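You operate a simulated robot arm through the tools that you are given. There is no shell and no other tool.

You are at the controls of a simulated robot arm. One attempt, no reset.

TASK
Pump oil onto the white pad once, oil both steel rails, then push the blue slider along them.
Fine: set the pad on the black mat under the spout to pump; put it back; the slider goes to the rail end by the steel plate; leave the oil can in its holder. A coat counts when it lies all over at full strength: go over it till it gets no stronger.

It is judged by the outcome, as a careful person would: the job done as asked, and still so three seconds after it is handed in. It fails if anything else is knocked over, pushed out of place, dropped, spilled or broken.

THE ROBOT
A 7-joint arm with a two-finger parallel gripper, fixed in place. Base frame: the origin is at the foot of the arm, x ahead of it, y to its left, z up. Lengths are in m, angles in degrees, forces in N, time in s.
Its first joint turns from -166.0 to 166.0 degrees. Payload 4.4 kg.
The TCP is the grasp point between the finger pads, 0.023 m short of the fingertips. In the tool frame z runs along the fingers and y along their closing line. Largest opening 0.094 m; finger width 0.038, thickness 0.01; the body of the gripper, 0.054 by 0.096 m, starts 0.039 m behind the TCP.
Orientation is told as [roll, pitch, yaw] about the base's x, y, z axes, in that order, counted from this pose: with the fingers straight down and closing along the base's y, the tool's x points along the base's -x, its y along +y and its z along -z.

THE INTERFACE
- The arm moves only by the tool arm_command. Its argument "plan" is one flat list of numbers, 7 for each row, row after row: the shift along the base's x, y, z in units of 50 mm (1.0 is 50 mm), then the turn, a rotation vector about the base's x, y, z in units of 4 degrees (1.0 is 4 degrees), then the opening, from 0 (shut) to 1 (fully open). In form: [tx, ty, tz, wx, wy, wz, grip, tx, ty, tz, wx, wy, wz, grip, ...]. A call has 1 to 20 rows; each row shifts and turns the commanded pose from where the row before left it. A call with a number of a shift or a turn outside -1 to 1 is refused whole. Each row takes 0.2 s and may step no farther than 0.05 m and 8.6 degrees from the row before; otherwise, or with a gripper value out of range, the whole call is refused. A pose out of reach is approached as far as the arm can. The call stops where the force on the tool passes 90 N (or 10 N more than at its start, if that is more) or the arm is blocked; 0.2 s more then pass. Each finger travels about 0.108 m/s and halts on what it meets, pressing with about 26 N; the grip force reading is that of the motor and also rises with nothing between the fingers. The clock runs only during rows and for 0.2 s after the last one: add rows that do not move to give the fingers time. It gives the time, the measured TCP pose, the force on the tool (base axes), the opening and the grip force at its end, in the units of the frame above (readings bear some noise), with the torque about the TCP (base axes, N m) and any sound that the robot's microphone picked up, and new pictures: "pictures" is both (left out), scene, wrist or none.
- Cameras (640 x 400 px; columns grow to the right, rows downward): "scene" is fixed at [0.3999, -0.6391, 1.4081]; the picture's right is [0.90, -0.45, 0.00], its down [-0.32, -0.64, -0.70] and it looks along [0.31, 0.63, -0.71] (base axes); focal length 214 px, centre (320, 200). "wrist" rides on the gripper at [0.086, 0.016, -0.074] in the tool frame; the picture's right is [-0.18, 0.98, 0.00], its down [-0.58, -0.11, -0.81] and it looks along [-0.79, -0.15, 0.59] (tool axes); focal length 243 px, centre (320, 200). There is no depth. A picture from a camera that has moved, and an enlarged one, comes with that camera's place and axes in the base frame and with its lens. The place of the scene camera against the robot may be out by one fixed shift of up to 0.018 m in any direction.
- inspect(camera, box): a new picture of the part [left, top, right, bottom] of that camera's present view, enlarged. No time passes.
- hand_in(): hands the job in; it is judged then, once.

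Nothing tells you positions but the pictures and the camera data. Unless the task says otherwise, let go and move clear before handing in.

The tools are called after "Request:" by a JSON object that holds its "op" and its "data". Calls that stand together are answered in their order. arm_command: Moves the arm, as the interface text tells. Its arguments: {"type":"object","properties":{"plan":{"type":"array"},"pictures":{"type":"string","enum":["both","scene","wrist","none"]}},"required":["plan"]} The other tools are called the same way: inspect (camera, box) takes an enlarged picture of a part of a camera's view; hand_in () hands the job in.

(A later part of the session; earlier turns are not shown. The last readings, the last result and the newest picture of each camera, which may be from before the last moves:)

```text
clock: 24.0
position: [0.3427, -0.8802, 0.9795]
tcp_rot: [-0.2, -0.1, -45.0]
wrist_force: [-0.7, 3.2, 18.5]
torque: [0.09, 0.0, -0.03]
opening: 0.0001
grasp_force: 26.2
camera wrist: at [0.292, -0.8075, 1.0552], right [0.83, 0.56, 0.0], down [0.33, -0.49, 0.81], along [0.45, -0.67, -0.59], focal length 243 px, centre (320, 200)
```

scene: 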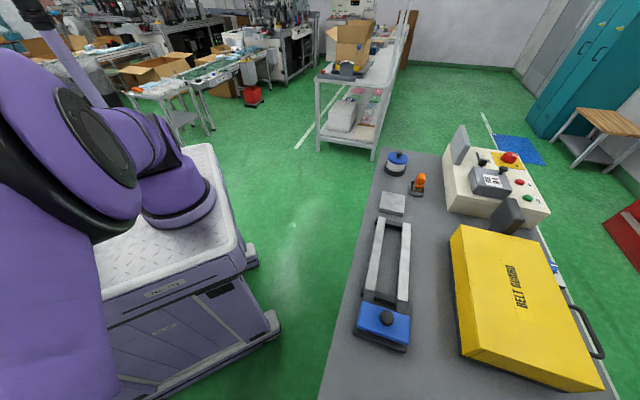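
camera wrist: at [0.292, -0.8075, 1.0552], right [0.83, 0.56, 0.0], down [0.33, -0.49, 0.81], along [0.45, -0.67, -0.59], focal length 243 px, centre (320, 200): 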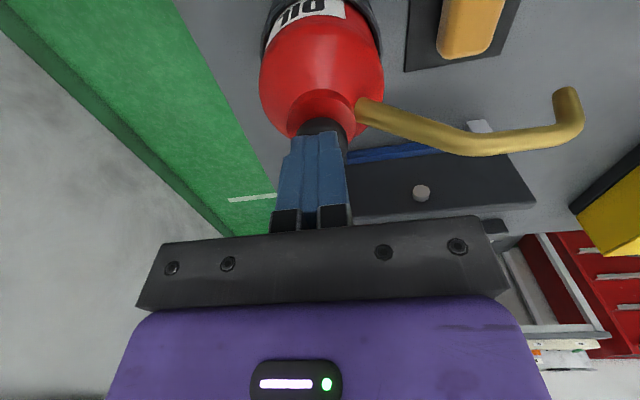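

The pad has turned amber all over, so one full stroke delivered the oil, and the force rise marks the end of the stroke. I'll release the plunger once, straight up, and go back to the leaning stand-off pose.

Request:
{"op": "arm_command", "data": {"plan": [0, 0, 0.5, 0, 0, 0, 0, 0, 0, 0.5, 0, 0, 0, 0, 0, 0, 0.5, 0, 0, 0, 0, -0.265, 0.726, 0.1, 0, 0, 0, 0, -0.265, 0.726, 0.1, 0, 0, 0, 0, -0.265, 0.726, 0.1, 0, 0, 0, 0, -0.265, 0.726, 0.1, 0, 0, 0, 0, -0.265, 0.726, 0.1, 0, 0, 0, 0], "pictures": "wrist"}}

Request:
{"op": "inspect", "data": {"camera": "wrist", "box": [200, 20, 440, 240]}}

```text
clock: 25.8
position: [0.2762, -0.6967, 1.0765]
tcp_rot: [-0.1, 0.1, -45.1]
wrist_force: [0.5, -0.2, -1.3]
torque: [-0.01, -0.01, -0.02]
opening: 0.0
grasp_force: 26.1
camera wrist: at [0.2263, -0.6259, 1.1509], right [0.83, 0.56, 0.0], down [0.34, -0.49, 0.81], along [0.45, -0.67, -0.59], focal length 243 px, centre (320, 200)
```

wrist: 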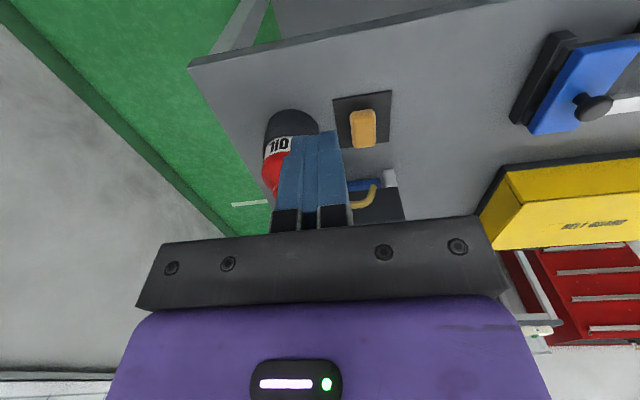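

```text
1.82 times, centred on (320, 130) of wrist
camera zoom: at [0.2263, -0.6259, 1.1509], right [0.83, 0.56, 0.0], down [0.34, -0.49, 0.81], along [0.45, -0.67, -0.59], focal length 441 px, centre (320, 327)
```

zoom: 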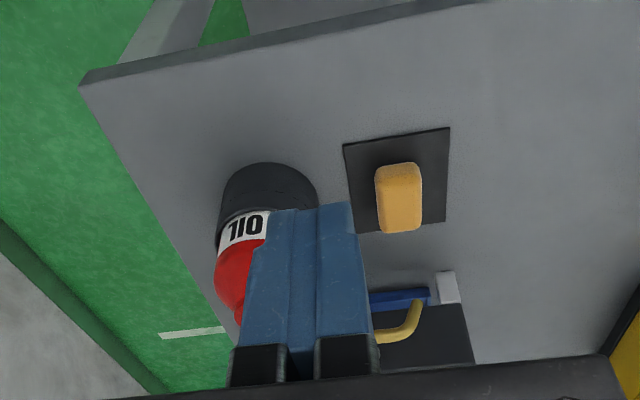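

The whole pad is amber and nothing has dripped elsewhere. Now I lean the tool again and open the fingers at the stand-off in front of the pad.

Request:
{"op": "arm_command", "data": {"plan": [0.122, 0.04, -0.382, -0.96, -0.96, 0, 0.68, 0.122, 0.04, -0.382, -0.96, -0.96, 0, 0.68, 0.122, 0.04, -0.382, -0.96, -0.96, 0, 0.68, 0.122, 0.04, -0.382, -0.96, -0.96, 0, 0.68, 0.122, 0.04, -0.382, -0.96, -0.96, 0, 0.68, 0.122, 0.04, -0.382, -0.96, -0.96, 0, 0.68, 0.122, 0.04, -0.382, -0.96, -0.96, 0, 0.68, 0.596, -0.636, -0.266, 0, 0, 0, 0.68, 0.596, -0.636, -0.266, 0, 0, 0, 0.68], "pictures": "wrist"}}

Request:
{"op": "inspect", "data": {"camera": "wrist", "box": [120, 0, 440, 220]}}

```text
clock: 27.8
position: [0.3783, -0.7494, 0.9163]
tcp_rot: [-0.1, -38.0, -45.2]
wrist_force: [-1.3, 0.9, 0.1]
torque: [0.02, 0.01, 0.06]
opening: 0.064
grasp_force: 0.2
camera wrist: at [0.3095, -0.6568, 0.9228], right [0.8, 0.59, 0.11], down [-0.1, -0.05, 0.99], along [0.59, -0.81, 0.02], focal length 243 px, centre (320, 200)
```

wrist: 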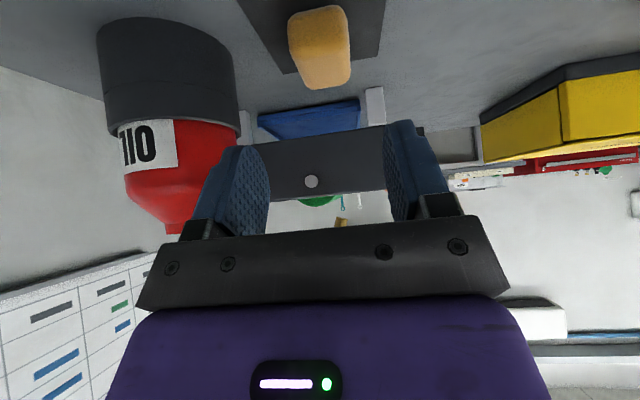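

```text
1.82 times, centred on (280, 110) of wrist
camera zoom: at [0.3095, -0.6568, 0.9228], right [0.8, 0.59, 0.11], down [-0.1, -0.05, 0.99], along [0.59, -0.81, 0.02], focal length 441 px, centre (393, 364)
```

zoom: 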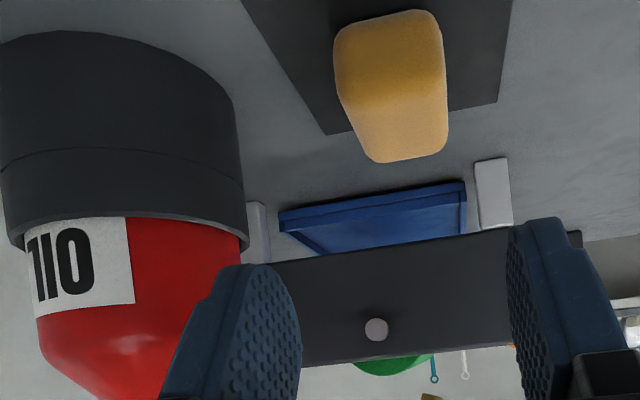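

The pad is where I left it. I'll slide in along the same line and close on it.

Request:
{"op": "arm_command", "data": {"plan": [0.36, -0.33, -0.62, 0, 0, 0, 0.68, 0.36, -0.33, -0.62, 0, 0, 0, 0.68, 0.18, -0.152, -0.29, 0, 0, 0, 0.68], "pictures": "wrist"}}

```text
clock: 28.6
position: [0.4236, -0.7888, 0.8422]
tcp_rot: [0.0, -38.1, -45.1]
wrist_force: [-0.4, 0.1, -0.9]
torque: [0.01, -0.01, 0.0]
opening: 0.0641
grasp_force: 0.0
camera wrist: at [0.354, -0.6971, 0.8473], right [0.8, 0.59, 0.11], down [-0.1, -0.05, 0.99], along [0.59, -0.81, 0.02], focal length 243 px, centre (320, 200)
```

wrist: 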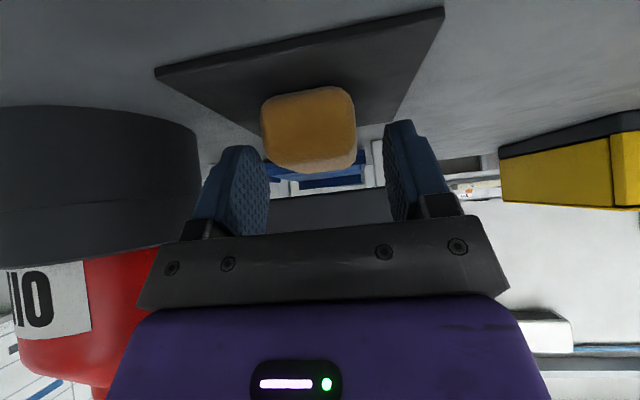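

The pad is centred between the fingers. Lower 3 mm and close.

Request:
{"op": "arm_command", "data": {"plan": [0, 0, -0.07, 0, 0, 0, 0.68, 0, 0, 0, 0, 0, 0, 0, 0, 0, 0, 0, 0, 0, 0, 0, 0, 0, 0, 0, 0, 0, 0, 0, 0, 0, 0, 0, 0], "pictures": "wrist"}}

```text
clock: 29.8
position: [0.423, -0.7893, 0.8381]
tcp_rot: [-0.1, -38.1, -45.0]
wrist_force: [0.6, 0.4, 0.7]
torque: [-0.04, -0.02, 0.02]
opening: 0.0391
grasp_force: 26.1
camera wrist: at [0.354, -0.6968, 0.8438], right [0.8, 0.59, 0.11], down [-0.1, -0.05, 0.99], along [0.59, -0.81, 0.02], focal length 243 px, centre (320, 200)
```

wrist: 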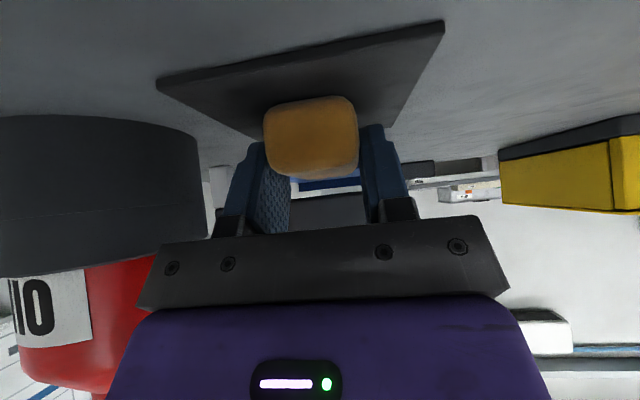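

The oiled pad is gripped again at 39 mm. I'll back it out under the spout along the lean line, lift it well above the slider knob (z≈0.89), and carry it to the slider end of the robot-side rail.

Request:
{"op": "arm_command", "data": {"plan": [-0.26, 0.26, 0.47, 0, 0, 0, 0, -0.26, 0.26, 0.47, 0, 0, 0, 0, -0.26, 0.26, 0.47, 0, 0, 0, 0, 0, 0, 0.72, 0, 0, 0, 0, 0, 0, 0.72, 0, 0, 0, 0, 0.606, 0.662, 0, 0, 0, 0, 0, 0.606, 0.662, 0, 0, 0, 0, 0, 0.606, 0.662, 0, 0, 0, 0, 0, 0.606, 0.662, 0, 0, 0, 0, 0, 0.606, 0.662, 0, 0, 0, 0, 0, 0.606, 0.662, 0, 0, 0, 0, 0, 0.606, 0.662, 0, 0, 0, 0, 0, 0.606, 0.662, 0, 0, 0, 0, 0]}}

Request:
{"op": "inspect", "data": {"camera": "scene", "box": [310, 220, 470, 320]}}

Request:
{"op": "inspect", "data": {"camera": "wrist", "box": [120, 0, 440, 220]}}

```text
clock: 32.6
position: [0.6262, -0.4871, 0.9799]
tcp_rot: [0.0, -38.0, -45.2]
wrist_force: [-0.2, -0.3, -0.1]
torque: [0.01, -0.04, 0.02]
opening: 0.039
grasp_force: 26.0
camera wrist: at [0.5571, -0.3947, 0.986], right [0.8, 0.59, 0.11], down [-0.1, -0.05, 0.99], along [0.59, -0.81, 0.02], focal length 243 px, centre (320, 200)
```

scene: 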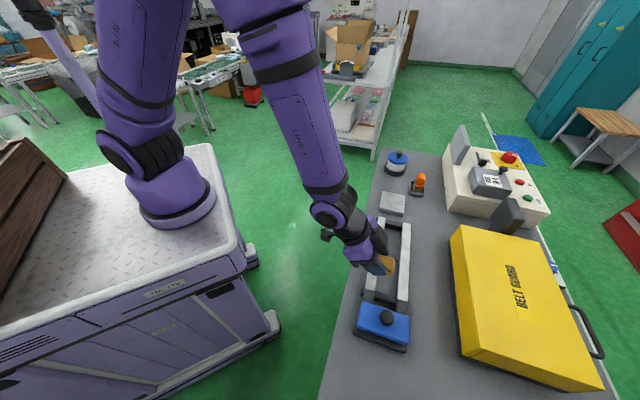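
wrist: 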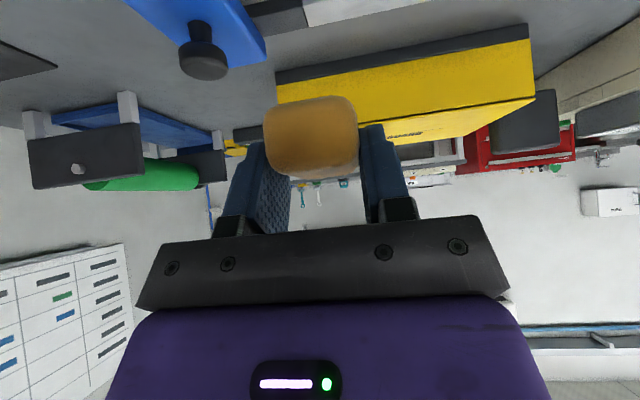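

```text
4.00 times, centred on (390, 270) of scene
camera zoom: at [0.3999, -0.6391, 1.4081], right [0.9, -0.45, 0.0], down [-0.32, -0.64, -0.7], along [0.31, 0.63, -0.71], focal length 858 px, centre (40, -80)
```

zoom: 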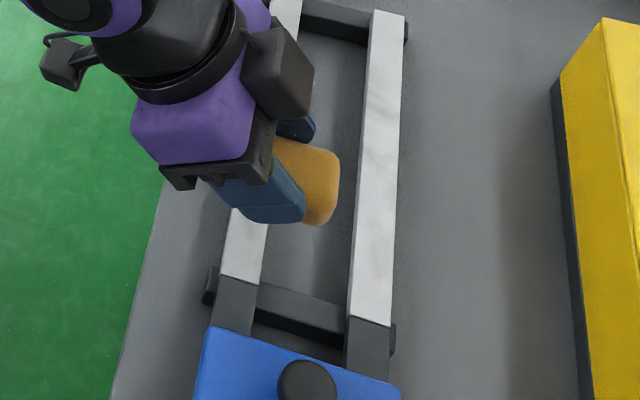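

```text
1.82 times, centred on (280, 110) of wrist
camera zoom: at [0.5571, -0.3947, 0.986], right [0.8, 0.59, 0.11], down [-0.1, -0.05, 0.99], along [0.59, -0.81, 0.02], focal length 441 px, centre (393, 364)
```

zoom: 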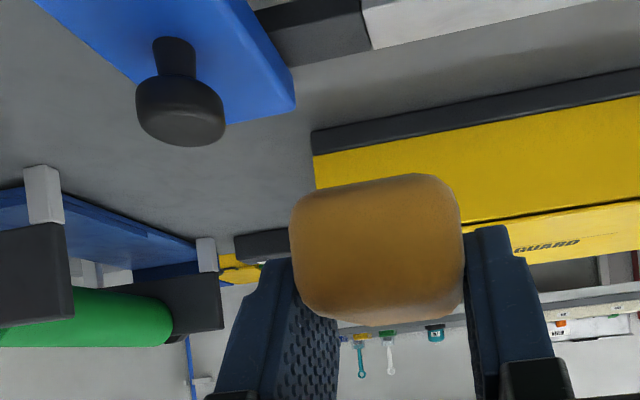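

The pad is above the slider end of the robot-side rail. I'll lower it to about 15 mm above the rail and check alignment.

Request:
{"op": "arm_command", "data": {"plan": [0, 0, -0.63, 0, 0, 0, 0, 0, 0, -0.63, 0, 0, 0, 0, 0, 0, -0.62, 0, 0, 0, 0]}}

Request:
{"op": "inspect", "data": {"camera": "scene", "box": [330, 220, 450, 320]}}

Request:
{"op": "inspect", "data": {"camera": "wrist", "box": [120, 0, 520, 220]}}

```text
clock: 33.4
position: [0.6267, -0.4857, 0.8859]
tcp_rot: [-0.1, -38.0, -45.1]
wrist_force: [0.4, 0.0, 0.1]
torque: [0.02, -0.01, -0.01]
opening: 0.0389
grasp_force: 25.9
camera wrist: at [0.5564, -0.3935, 0.8918], right [0.8, 0.59, 0.11], down [-0.1, -0.05, 0.99], along [0.59, -0.8, 0.02], focal length 243 px, centre (320, 200)
```

scene: 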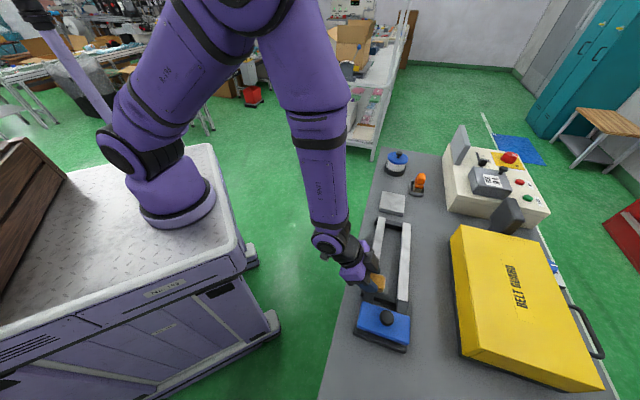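
wrist: 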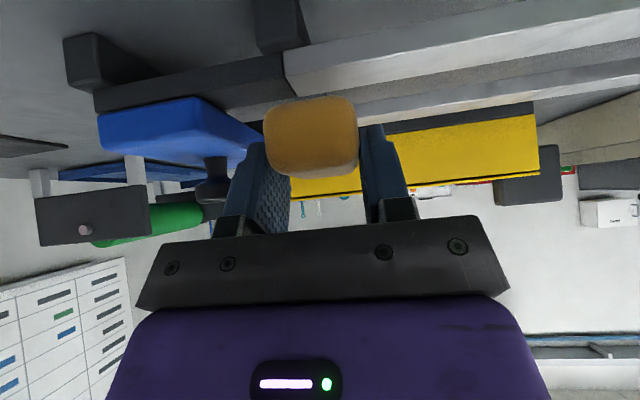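

```text
4.00 times, centred on (390, 270) of scene
camera zoom: at [0.3999, -0.6391, 1.4081], right [0.9, -0.45, 0.0], down [-0.32, -0.64, -0.7], along [0.31, 0.63, -0.71], focal length 858 px, centre (40, -80)
```

zoom: 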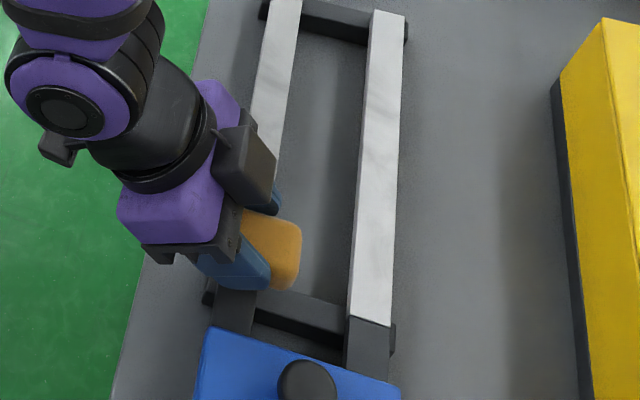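

```text
1.60 times, centred on (320, 110) of wrist
camera zoom: at [0.5564, -0.3935, 0.8918], right [0.8, 0.59, 0.11], down [-0.1, -0.05, 0.99], along [0.59, -0.8, 0.02], focal length 388 px, centre (320, 344)
```

zoom: 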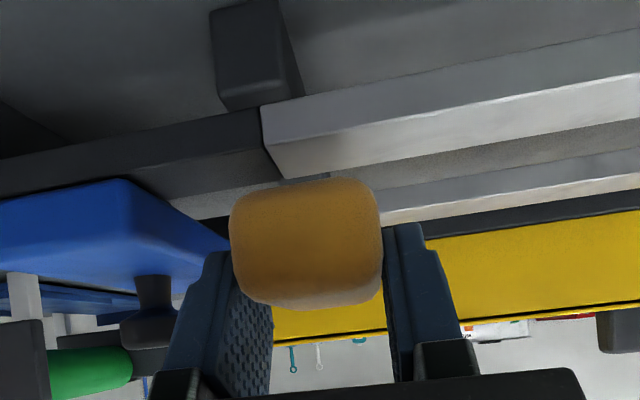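

The pad lines up with the near end of the steel rail (rail top z≈0.836). I'll lower it until I feel light contact.

Request:
{"op": "arm_command", "data": {"plan": [0, 0, -0.14, 0, 0, 0, 0, 0, 0, -0.14, 0, 0, 0, 0], "pictures": "none"}}

Request:
{"op": "arm_command", "data": {"plan": [0, 0, -0.04, 0, 0, 0, 0], "pictures": "none"}}

```text
clock: 34.0
position: [0.6264, -0.4846, 0.8717]
tcp_rot: [0.0, -38.0, -45.0]
wrist_force: [1.1, 0.3, -0.1]
torque: [0.02, 0.02, 0.0]
opening: 0.0393
grasp_force: 26.3
```

```text
clock: 34.4
position: [0.6261, -0.4846, 0.8699]
tcp_rot: [-0.1, -38.0, -45.0]
wrist_force: [-1.0, 0.2, 3.4]
torque: [-0.03, 0.01, 0.05]
opening: 0.0389
grasp_force: 26.6
```

Contact is just being felt at z≈0.870. I'll press 1 mm more and make the first stroke to the far end, watching the force.

Request:
{"op": "arm_command", "data": {"plan": [0, 0, -0.02, 0, 0, 0, 0, 0.289, 0.289, 0, 0, 0, 0, 0, 0.289, 0.289, 0, 0, 0, 0, 0, 0.289, 0.289, 0, 0, 0, 0, 0, 0.289, 0.289, 0, 0, 0, 0, 0, 0.289, 0.289, 0, 0, 0, 0, 0, 0.289, 0.289, 0, 0, 0, 0, 0]}}

Request:
{"op": "inspect", "data": {"camera": "scene", "box": [330, 200, 450, 320]}}

Request:
{"op": "inspect", "data": {"camera": "wrist", "box": [120, 0, 520, 220]}}

```text
clock: 36.0
position: [0.7133, -0.3978, 0.87]
tcp_rot: [0.0, -37.9, -44.9]
wrist_force: [-1.5, -0.5, 13.0]
torque: [-0.06, -0.05, 0.01]
opening: 0.039
grasp_force: 26.5
camera wrist: at [0.6437, -0.3057, 0.8758], right [0.8, 0.59, 0.11], down [-0.1, -0.05, 0.99], along [0.59, -0.8, 0.02], focal length 243 px, centre (320, 200)
```

scene: 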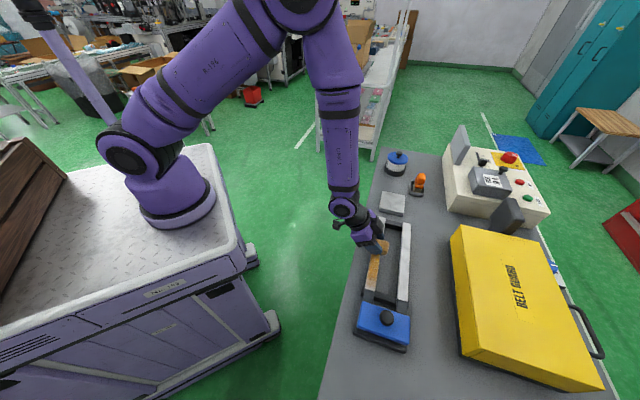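
wrist: 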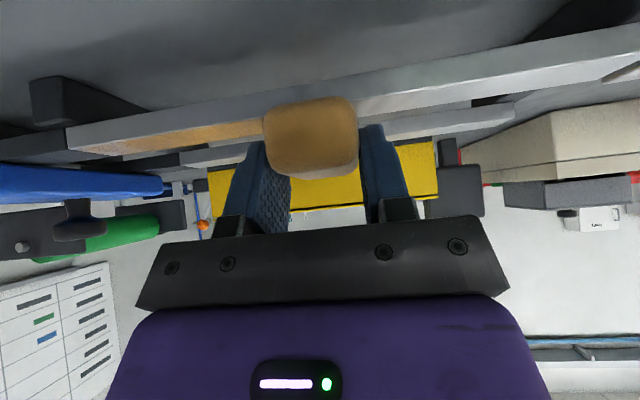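

```text
3.33 times, centred on (390, 260) of scene
camera zoom: at [0.3999, -0.6391, 1.4081], right [0.9, -0.45, 0.0], down [-0.32, -0.64, -0.7], along [0.31, 0.63, -0.71], focal length 715 px, centre (87, 0)
```

zoom: 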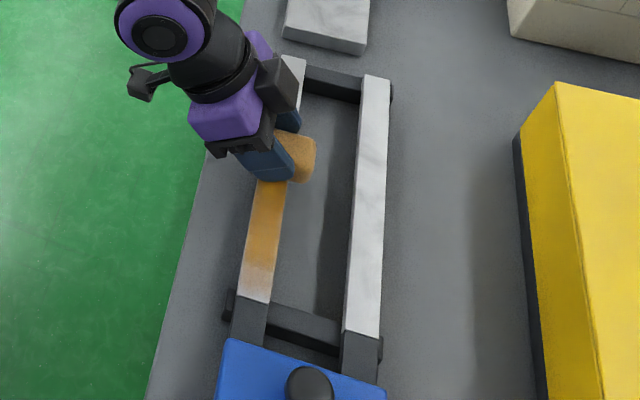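

```text
1.60 times, centred on (320, 110) of wrist
camera zoom: at [0.6437, -0.3057, 0.8758], right [0.8, 0.59, 0.11], down [-0.1, -0.05, 0.99], along [0.59, -0.8, 0.02], focal length 388 px, centre (320, 344)
```

zoom: 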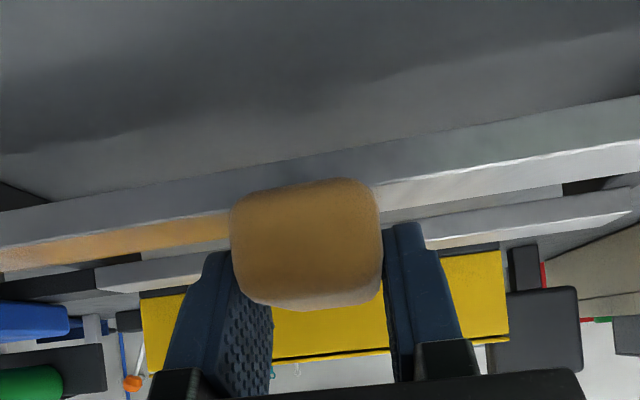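

The coat is going on as a clear amber film, fainter at the very start. I'll continue to the far end and come back for a second pass, a little farther toward the slider end.

Request:
{"op": "arm_command", "data": {"plan": [0.287, 0.287, 0, 0, 0, 0, 0, 0.287, 0.287, 0, 0, 0, 0, 0, 0.287, 0.287, 0, 0, 0, 0, 0, 0.287, 0.287, 0, 0, 0, 0, 0, 0.287, 0.287, 0, 0, 0, 0, 0, 0.287, 0.287, 0, 0, 0, 0, 0]}}

Request:
{"op": "inspect", "data": {"camera": "scene", "box": [330, 200, 450, 320]}}

Request:
{"op": "inspect", "data": {"camera": "wrist", "box": [120, 0, 520, 220]}}

```text
clock: 37.4
position: [0.799, -0.3124, 0.8693]
tcp_rot: [0.0, -37.9, -45.1]
wrist_force: [-2.2, -0.1, 10.4]
torque: [-0.03, 0.01, 0.02]
opening: 0.039
grasp_force: 26.2
camera wrist: at [0.7297, -0.2206, 0.8756], right [0.8, 0.59, 0.11], down [-0.1, -0.05, 0.99], along [0.59, -0.8, 0.02], focal length 243 px, centre (320, 200)
```

scene: 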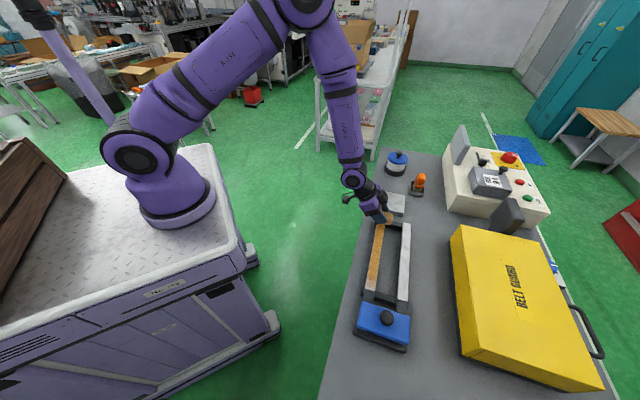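
wrist: 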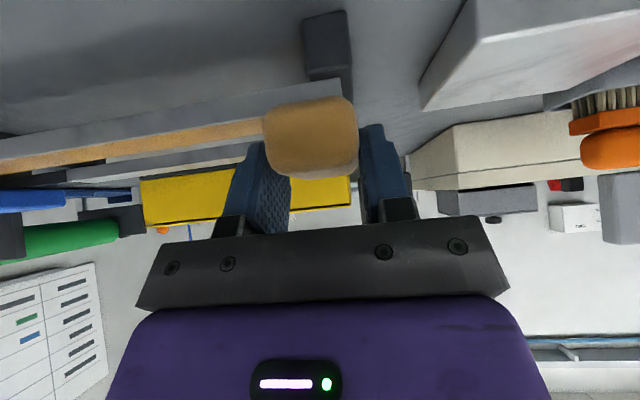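

```text
3.33 times, centred on (390, 260) of scene
camera zoom: at [0.3999, -0.6391, 1.4081], right [0.9, -0.45, 0.0], down [-0.32, -0.64, -0.7], along [0.31, 0.63, -0.71], focal length 715 px, centre (87, 0)
```

zoom: 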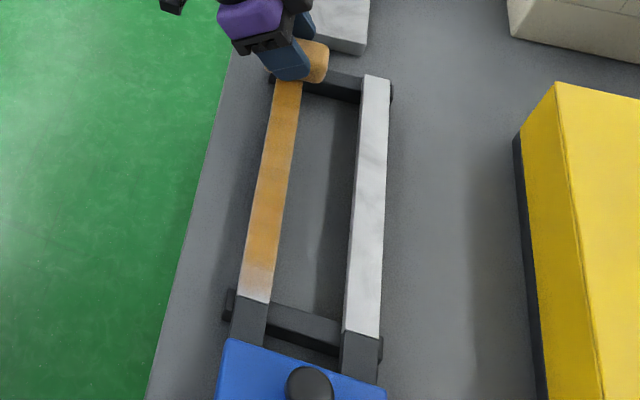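

```text
1.60 times, centred on (320, 110) of wrist
camera zoom: at [0.7297, -0.2206, 0.8756], right [0.8, 0.59, 0.11], down [-0.1, -0.05, 0.99], along [0.59, -0.8, 0.02], focal length 388 px, centre (320, 344)
```

zoom: 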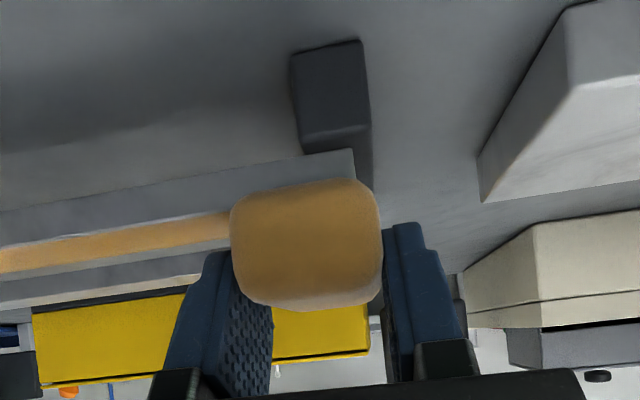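

The full length of the first rail now has a film, with the first few centimetres fainter. Second pass back to the slider end.

Request:
{"op": "arm_command", "data": {"plan": [-0.2995, -0.2995, 0, 0, 0, 0, 0, -0.2995, -0.2995, 0, 0, 0, 0, 0, -0.2995, -0.2995, 0, 0, 0, 0, 0, -0.2995, -0.2995, 0, 0, 0, 0, 0, -0.2995, -0.2995, 0, 0, 0, 0, 0, -0.2995, -0.2995, 0, 0, 0, 0, 0, -0.2995, -0.2995, 0, 0, 0, 0, 0, -0.2995, -0.2995, 0, 0, 0, 0, 0, -0.2995, -0.2995, 0, 0, 0, 0, 0, -0.2995, -0.2995, 0, 0, 0, 0, 0, -0.2995, -0.2995, 0, 0, 0, 0, 0, -0.2995, -0.2995, 0, 0, 0, 0, 0]}}

Request:
{"op": "inspect", "data": {"camera": "scene", "box": [330, 200, 450, 320]}}

Request:
{"op": "inspect", "data": {"camera": "wrist", "box": [240, 0, 640, 220]}}

```text
clock: 40.0
position: [0.6163, -0.494, 0.871]
tcp_rot: [-0.2, -38.0, -45.1]
wrist_force: [2.6, 1.1, 15.2]
torque: [0.04, -0.08, -0.05]
opening: 0.0391
grasp_force: 25.6
camera wrist: at [0.5475, -0.4016, 0.8753], right [0.8, 0.59, 0.11], down [-0.1, -0.05, 0.99], along [0.59, -0.81, 0.02], focal length 243 px, centre (320, 200)
```

scene: 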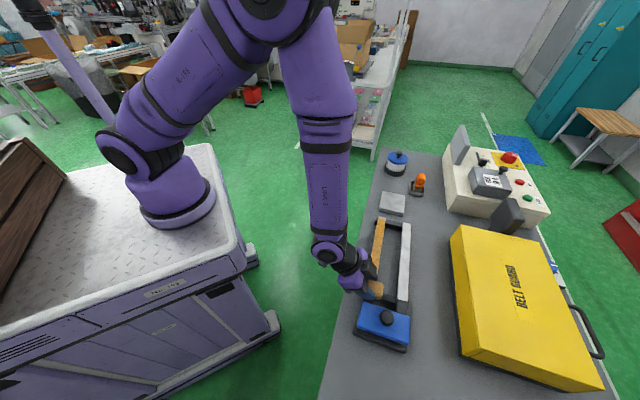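
wrist: 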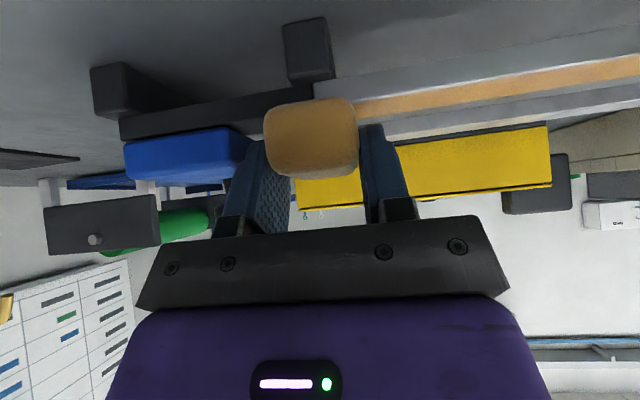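

```text
3.33 times, centred on (390, 260) of scene
camera zoom: at [0.3999, -0.6391, 1.4081], right [0.9, -0.45, 0.0], down [-0.32, -0.64, -0.7], along [0.31, 0.63, -0.71], focal length 715 px, centre (87, 0)
```

zoom: 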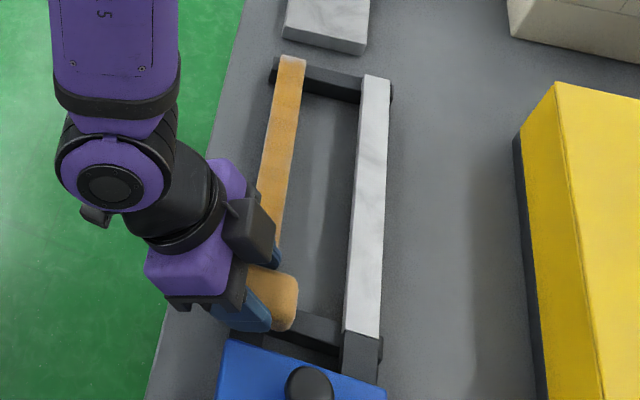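

```text
1.60 times, centred on (440, 110) of wrist
camera zoom: at [0.5475, -0.4016, 0.8753], right [0.8, 0.59, 0.11], down [-0.1, -0.05, 0.99], along [0.59, -0.81, 0.02], focal length 388 px, centre (128, 344)
```

zoom: 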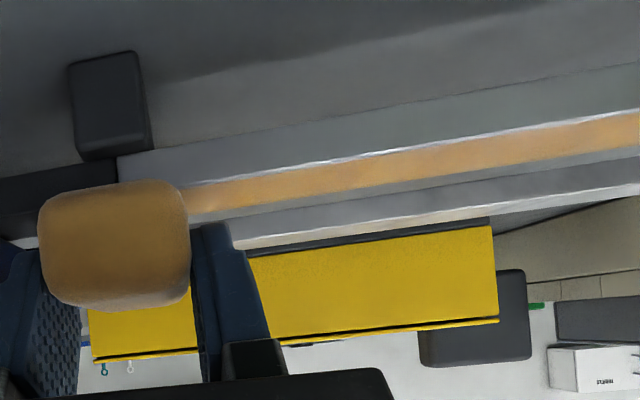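

Coming along well. I'll zoom on the coat to judge its evenness and edges.

Request:
{"op": "inspect", "data": {"camera": "scene", "box": [370, 210, 420, 250]}}

Request:
{"op": "inspect", "data": {"camera": "wrist", "box": [340, 40, 500, 140]}}

```text
10.00 times, centred on (395, 230) of scene
camera zoom: at [0.3999, -0.6391, 1.4081], right [0.9, -0.45, 0.0], down [-0.32, -0.64, -0.7], along [0.31, 0.63, -0.71], focal length 2145 px, centre (-430, -100)
```

zoom: 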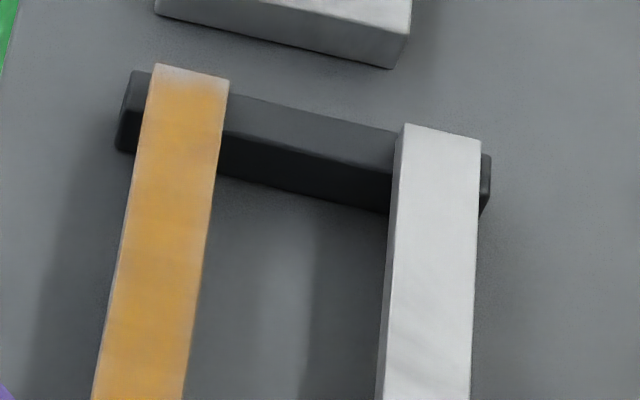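

```text
4.00 times, centred on (420, 90) of wrist
camera zoom: at [0.5475, -0.4016, 0.8753], right [0.8, 0.59, 0.11], down [-0.1, -0.05, 0.99], along [0.59, -0.81, 0.02], focal length 970 px, centre (-80, 640)
```

zoom: 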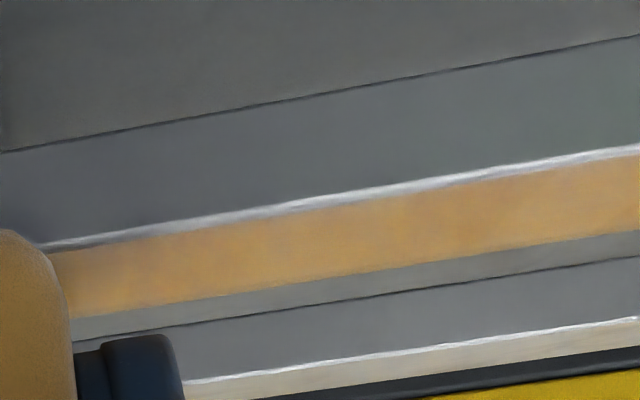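

The film is nearly even but slightly mottled and faint on the last few millimetres at the far end. Third pass, going a bit past that end with a short back-and-forth there.

Request:
{"op": "arm_command", "data": {"plan": [0.2997, 0.2997, 0, 0, 0, 0, 0, 0.2997, 0.2997, 0, 0, 0, 0, 0, 0.2997, 0.2997, 0, 0, 0, 0, 0, 0.2997, 0.2997, 0, 0, 0, 0, 0, 0.2997, 0.2997, 0, 0, 0, 0, 0, 0.2997, 0.2997, 0, 0, 0, 0, 0, 0.2997, 0.2997, 0, 0, 0, 0, 0, 0.2997, 0.2997, 0, 0, 0, 0, 0, 0.2997, 0.2997, 0, 0, 0, 0, 0, 0.2997, 0.2997, 0, 0, 0, 0, 0, 0.2997, 0.2997, 0, 0, 0, 0, 0, 0.2997, 0.2997, 0, 0, 0, 0, 0, 0.2997, 0.2997, 0, 0, 0, 0, 0, -0.3, -0.3, 0, 0, 0, 0, 0, -0.3, -0.3, 0, 0, 0, 0, 0, -0.3, -0.3, 0, 0, 0, 0, 0, 0.3, 0.3, 0, 0, 0, 0, 0, 0.3, 0.3, 0, 0, 0, 0, 0, 0.3, 0.3, 0, 0, 0, 0, 0]}}

Request:
{"op": "inspect", "data": {"camera": "scene", "box": [355, 210, 425, 310]}}

```text
clock: 44.0
position: [0.8126, -0.2985, 0.8709]
tcp_rot: [0.0, -37.9, -45.1]
wrist_force: [-0.6, 0.1, 2.1]
torque: [0.03, 0.06, 0.01]
opening: 0.0392
grasp_force: 26.3
camera wrist: at [0.7441, -0.2068, 0.8752], right [0.8, 0.59, 0.11], down [-0.1, -0.05, 0.99], along [0.59, -0.81, 0.02], focal length 243 px, centre (320, 200)
```

scene: 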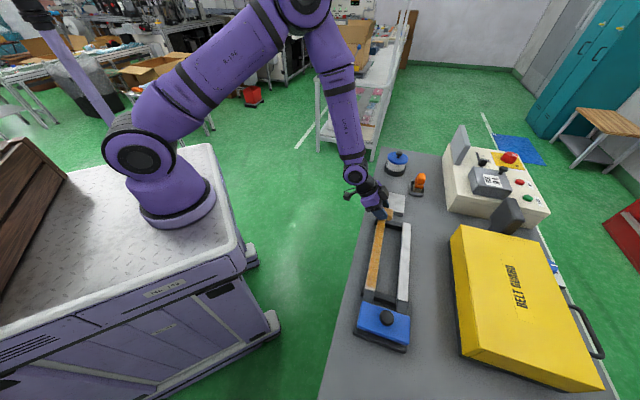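
wrist: 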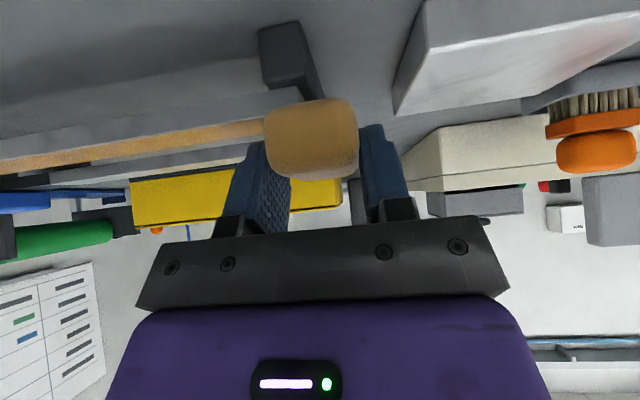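

```text
4.00 times, centred on (390, 260) of scene
camera zoom: at [0.3999, -0.6391, 1.4081], right [0.9, -0.45, 0.0], down [-0.32, -0.64, -0.7], along [0.31, 0.63, -0.71], focal length 858 px, centre (40, -40)
```

zoom: 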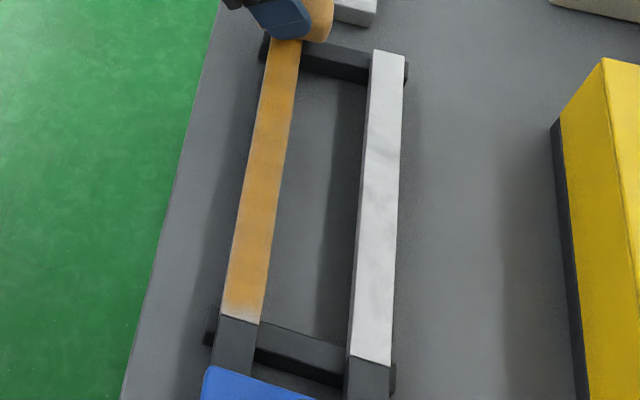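

Request:
{"op": "inspect", "data": {"camera": "scene", "box": [355, 265, 405, 305]}}

Request:
{"op": "inspect", "data": {"camera": "scene", "box": [365, 215, 415, 255]}}

```text
10.00 times, centred on (380, 285) of scene
camera zoom: at [0.3999, -0.6391, 1.4081], right [0.9, -0.45, 0.0], down [-0.32, -0.64, -0.7], along [0.31, 0.63, -0.71], focal length 2145 px, centre (-280, -650)
```

zoom: 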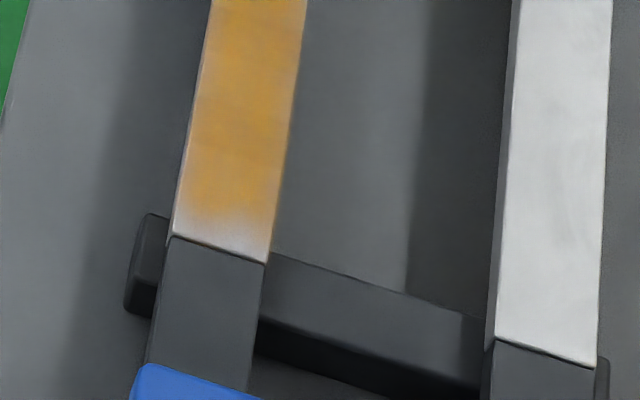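

```text
10.00 times, centred on (390, 235) of scene
camera zoom: at [0.3999, -0.6391, 1.4081], right [0.9, -0.45, 0.0], down [-0.32, -0.64, -0.7], along [0.31, 0.63, -0.71], focal length 2145 px, centre (-380, -150)
```

zoom: 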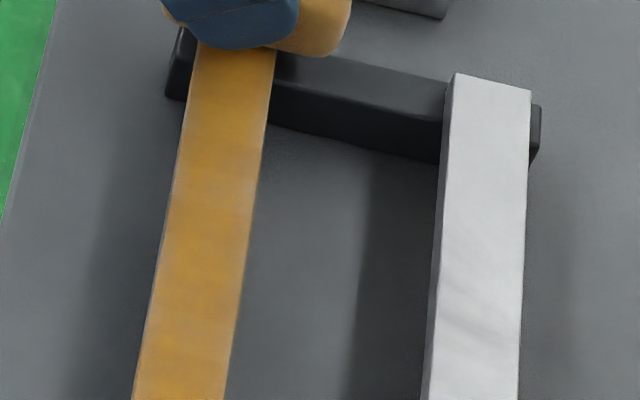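

The far end now looks full, but the last ~10 mm at the slider end still fades. I'll return to the slider end, going slightly farther (5 mm short of the slider), with several short strokes there.

Request:
{"op": "arm_command", "data": {"plan": [-0.283, -0.283, 0, 0, 0, 0, 0, -0.283, -0.283, 0, 0, 0, 0, 0, -0.283, -0.283, 0, 0, 0, 0, 0, -0.283, -0.283, 0, 0, 0, 0, 0, -0.283, -0.283, 0, 0, 0, 0, 0, -0.283, -0.283, 0, 0, 0, 0, 0, -0.283, -0.283, 0, 0, 0, 0, 0, -0.283, -0.283, 0, 0, 0, 0, 0, -0.283, -0.283, 0, 0, 0, 0, 0, -0.283, -0.283, 0, 0, 0, 0, 0, -0.283, -0.283, 0, 0, 0, 0, 0, -0.283, -0.283, 0, 0, 0, 0, 0, -0.283, -0.283, 0, 0, 0, 0, 0, -0.283, -0.283, 0, 0, 0, 0, 0, 0.3, 0.3, 0, 0, 0, 0, 0, -0.3, -0.3, 0, 0, 0, 0, 0, 0.3, 0.3, 0, 0, 0, 0, 0, -0.3, -0.3, 0, 0, 0, 0, 0, 0.3, 0.3, 0, 0, 0, 0, 0, -0.3, -0.3, 0, 0, 0, 0, 0]}}

Request:
{"op": "inspect", "data": {"camera": "scene", "box": [355, 265, 405, 305]}}

Request:
{"op": "inspect", "data": {"camera": "wrist", "box": [120, 0, 440, 200]}}

```text
clock: 48.2
position: [0.6168, -0.4948, 0.8701]
tcp_rot: [-0.1, -37.9, -45.0]
wrist_force: [-0.3, 0.8, -0.7]
torque: [-0.05, 0.0, -0.01]
opening: 0.0387
grasp_force: 25.8
camera wrist: at [0.5476, -0.4031, 0.876], right [0.8, 0.59, 0.11], down [-0.1, -0.05, 0.99], along [0.59, -0.8, 0.02], focal length 243 px, centre (320, 200)
```

scene: 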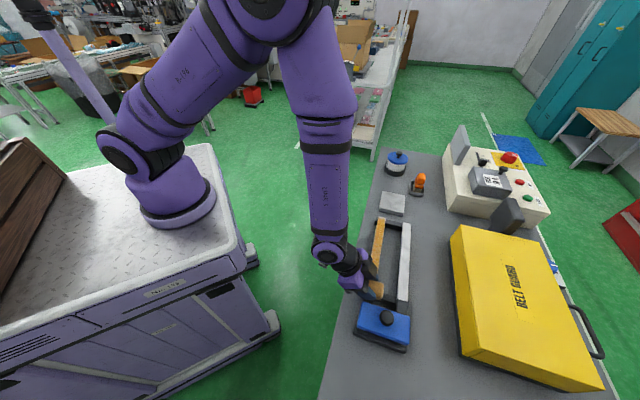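
wrist: 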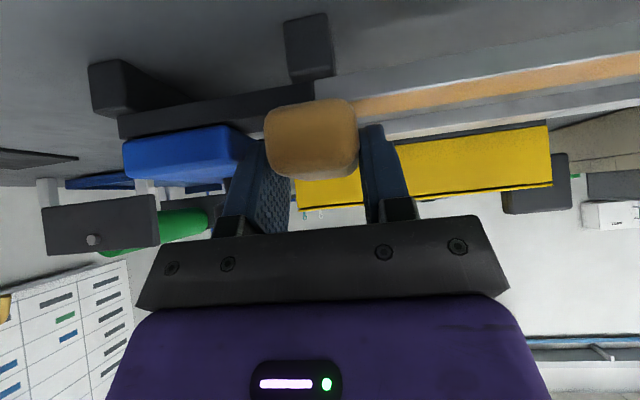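

```text
10.00 times, centred on (380, 285) of scene
camera zoom: at [0.3999, -0.6391, 1.4081], right [0.9, -0.45, 0.0], down [-0.32, -0.64, -0.7], along [0.31, 0.63, -0.71], focal length 2145 px, centre (-280, -650)
```

zoom: 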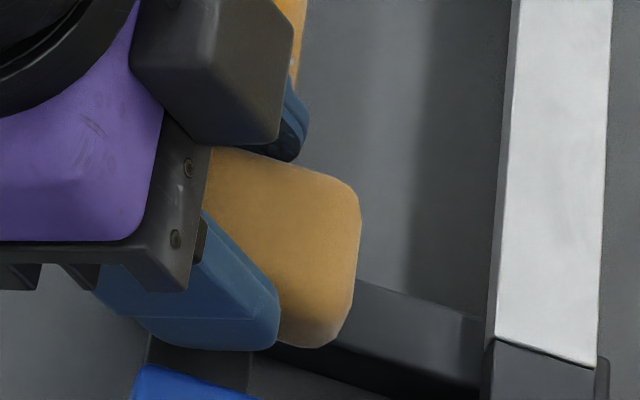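

```text
2.00 times, centred on (280, 100) of wrist
camera zoom: at [0.5476, -0.4031, 0.876], right [0.8, 0.59, 0.11], down [-0.1, -0.05, 0.99], along [0.59, -0.8, 0.02], focal length 485 px, centre (400, 400)
```

zoom: 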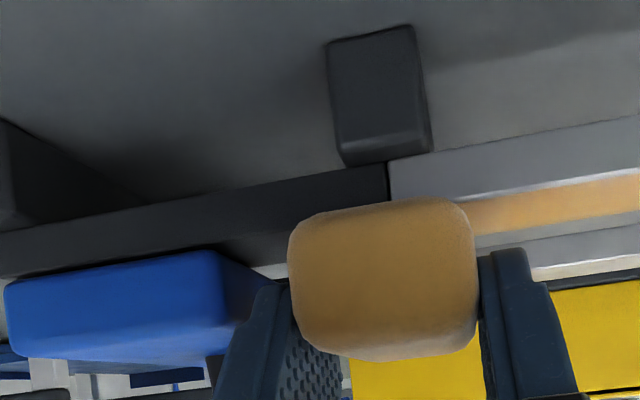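

The pad has worked up slightly in the grip, so contact force has dropped to nothing. I'll lower in 1 mm steps until I feel light pressure again.

Request:
{"op": "arm_command", "data": {"plan": [0, 0, -0.02, 0, 0, 0, 0], "pictures": "none"}}

Request:
{"op": "arm_command", "data": {"plan": [0, 0, -0.02, 0, 0, 0, 0], "pictures": "none"}}

```text
clock: 48.6
position: [0.6145, -0.4958, 0.8698]
tcp_rot: [-0.1, -38.0, -45.0]
wrist_force: [0.0, 0.6, 0.4]
torque: [0.02, -0.06, 0.02]
opening: 0.0393
grasp_force: 25.5
```

```text
clock: 49.0
position: [0.6153, -0.4957, 0.8698]
tcp_rot: [-0.1, -38.1, -45.0]
wrist_force: [-5.1, 7.3, 21.2]
torque: [0.29, 0.16, 0.02]
opening: 0.0392
grasp_force: 26.3
```

Request:
{"op": "arm_command", "data": {"plan": [0, 0, 0.01, 0, 0, 0, 0, 0.3, 0.3, 0, 0, 0, 0, 0, -0.3, -0.3, 0, 0, 0, 0, 0, 0.3, 0.3, 0, 0, 0, 0, 0, -0.3, -0.3, 0, 0, 0, 0, 0, 0.3, 0.3, 0, 0, 0, 0, 0, -0.3, -0.3, 0, 0, 0, 0, 0, 0.3, 0.3, 0, 0, 0, 0, 0, -0.3, -0.3, 0, 0, 0, 0, 0, 0.3, 0.3, 0, 0, 0, 0, 0, 0.3, 0.3, 0, 0, 0, 0, 0, 0.3, 0.3, 0, 0, 0, 0, 0, 0.3, 0.3, 0, 0, 0, 0, 0], "pictures": "scene"}}

Request:
{"op": "inspect", "data": {"camera": "scene", "box": [355, 265, 405, 305]}}

```text
clock: 51.8
position: [0.6752, -0.4353, 0.8689]
tcp_rot: [-0.1, -38.0, -45.1]
wrist_force: [-0.1, 0.4, 6.1]
torque: [0.08, 0.0, 0.0]
opening: 0.0391
grasp_force: 25.9
```

scene: 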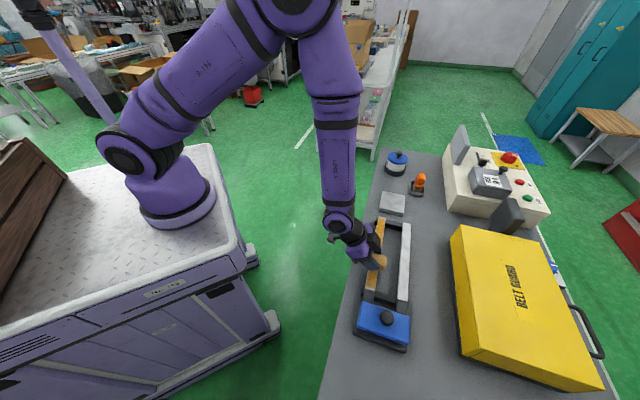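

```text
10.00 times, centred on (380, 285) of scene
camera zoom: at [0.3999, -0.6391, 1.4081], right [0.9, -0.45, 0.0], down [-0.32, -0.64, -0.7], along [0.31, 0.63, -0.71], focal length 2145 px, centre (-280, -650)
```

zoom: 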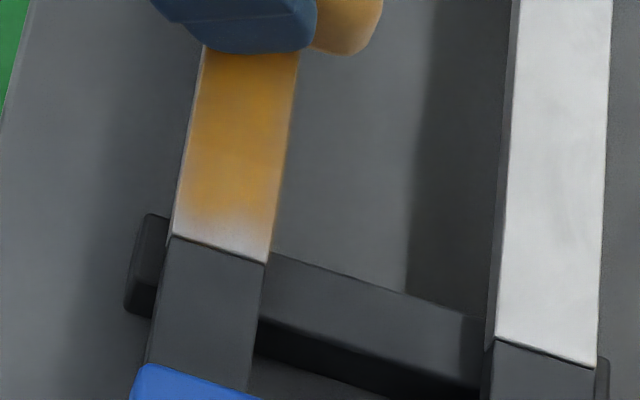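

The fade on the last few millimetres at the slider end hasn't changed. Let me compare with the far end, which got a farther overrun.

Request:
{"op": "inspect", "data": {"camera": "scene", "box": [365, 205, 415, 245]}}

Request:
{"op": "inspect", "data": {"camera": "scene", "box": [360, 275, 385, 295]}}

```text
10.00 times, centred on (390, 225) of scene
camera zoom: at [0.3999, -0.6391, 1.4081], right [0.9, -0.45, 0.0], down [-0.32, -0.64, -0.7], along [0.31, 0.63, -0.71], focal length 2145 px, centre (-380, -50)
```

zoom: 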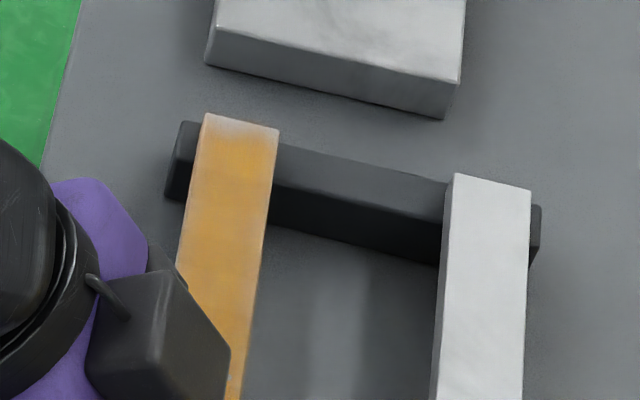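

```text
16.00 times, centred on (372, 285) of scene
camera zoom: at [0.3999, -0.6391, 1.4081], right [0.9, -0.45, 0.0], down [-0.32, -0.64, -0.7], along [0.31, 0.63, -0.71], focal length 3432 px, centre (-520, -1160)
```

zoom: 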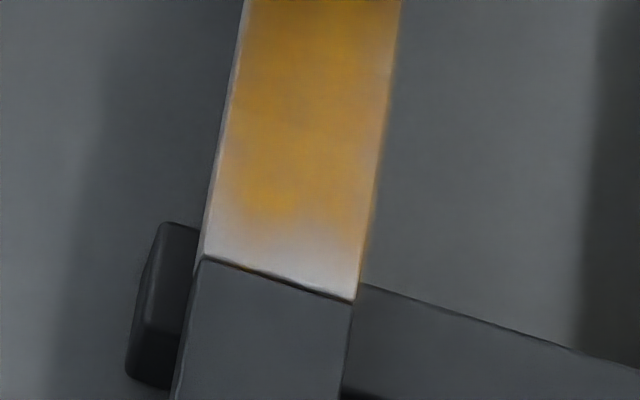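

Both ends show a similar soft fade. I'll check the near end through the wrist camera from here too.

Request:
{"op": "inspect", "data": {"camera": "wrist", "box": [60, 60, 280, 200]}}

Request:
{"op": "inspect", "data": {"camera": "wrist", "box": [340, 20, 640, 160]}}

```text
2.86 times, centred on (170, 130) of wrist
camera zoom: at [0.6063, -0.3422, 0.8743], right [0.8, 0.59, 0.11], down [-0.1, -0.05, 0.99], along [0.59, -0.81, 0.02], focal length 693 px, centre (749, 400)
```

zoom: 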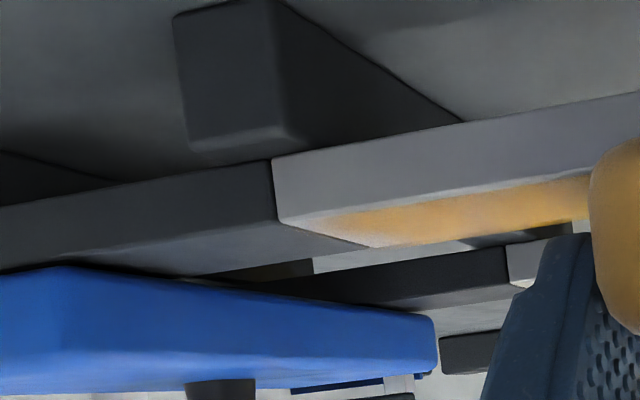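

```text
2.13 times, centred on (490, 90) of wrist
camera zoom: at [0.6063, -0.3422, 0.8743], right [0.8, 0.59, 0.11], down [-0.1, -0.05, 0.99], along [0.59, -0.81, 0.02], focal length 518 px, centre (-43, 435)
```

zoom: 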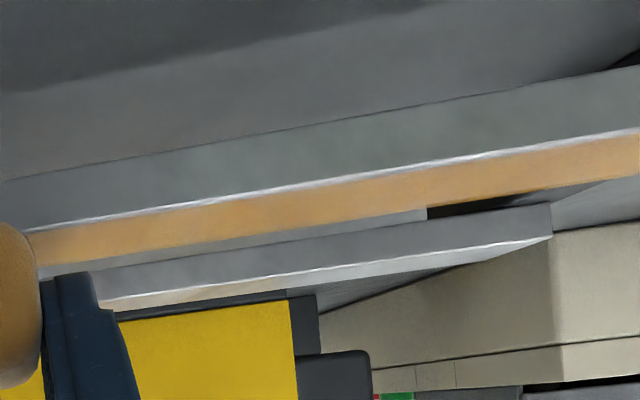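

The slider-end corner on the robot side looks bare. Let me zoom closer on the seam between dark stub and steel to see whether the stub stands higher.

Request:
{"op": "inspect", "data": {"camera": "wrist", "box": [125, 105, 205, 155]}}

```text
8.00 times, centred on (165, 130) of wrist
camera zoom: at [0.6063, -0.3422, 0.8743], right [0.8, 0.59, 0.11], down [-0.1, -0.05, 0.99], along [0.59, -0.81, 0.02], focal length 1941 px, centre (1560, 760)
```

zoom: 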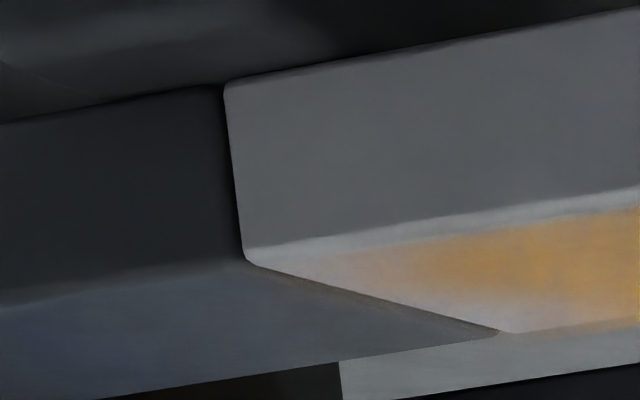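

The stub is flush and the end shows only a thin haze, so it simply needs more rubbing with proper pressure. I'll return there and check the contact force in place.

Request:
{"op": "arm_command", "data": {"plan": [-0.306, -0.306, 0, 0, 0, 0, 0, -0.306, -0.306, 0, 0, 0, 0, 0, -0.306, -0.306, 0, 0, 0, 0, 0, -0.306, -0.306, 0, 0, 0, 0, 0], "pictures": "none"}}

Request:
{"op": "arm_command", "data": {"plan": [0.2, 0.2, 0, 0, 0, 0, 0, -0.2, -0.2, 0, 0, 0, 0, 0], "pictures": "none"}}

```text
clock: 52.8
position: [0.6141, -0.4959, 0.8701]
tcp_rot: [-0.1, -38.0, -45.0]
wrist_force: [-0.5, -0.2, 3.8]
torque: [0.03, 0.02, 0.03]
opening: 0.0392
grasp_force: 25.4
```

```text
clock: 53.4
position: [0.6158, -0.4965, 0.8689]
tcp_rot: [0.0, -38.1, -45.1]
wrist_force: [-1.2, -0.3, 4.7]
torque: [-0.01, 0.04, -0.01]
opening: 0.0388
grasp_force: 26.1
```

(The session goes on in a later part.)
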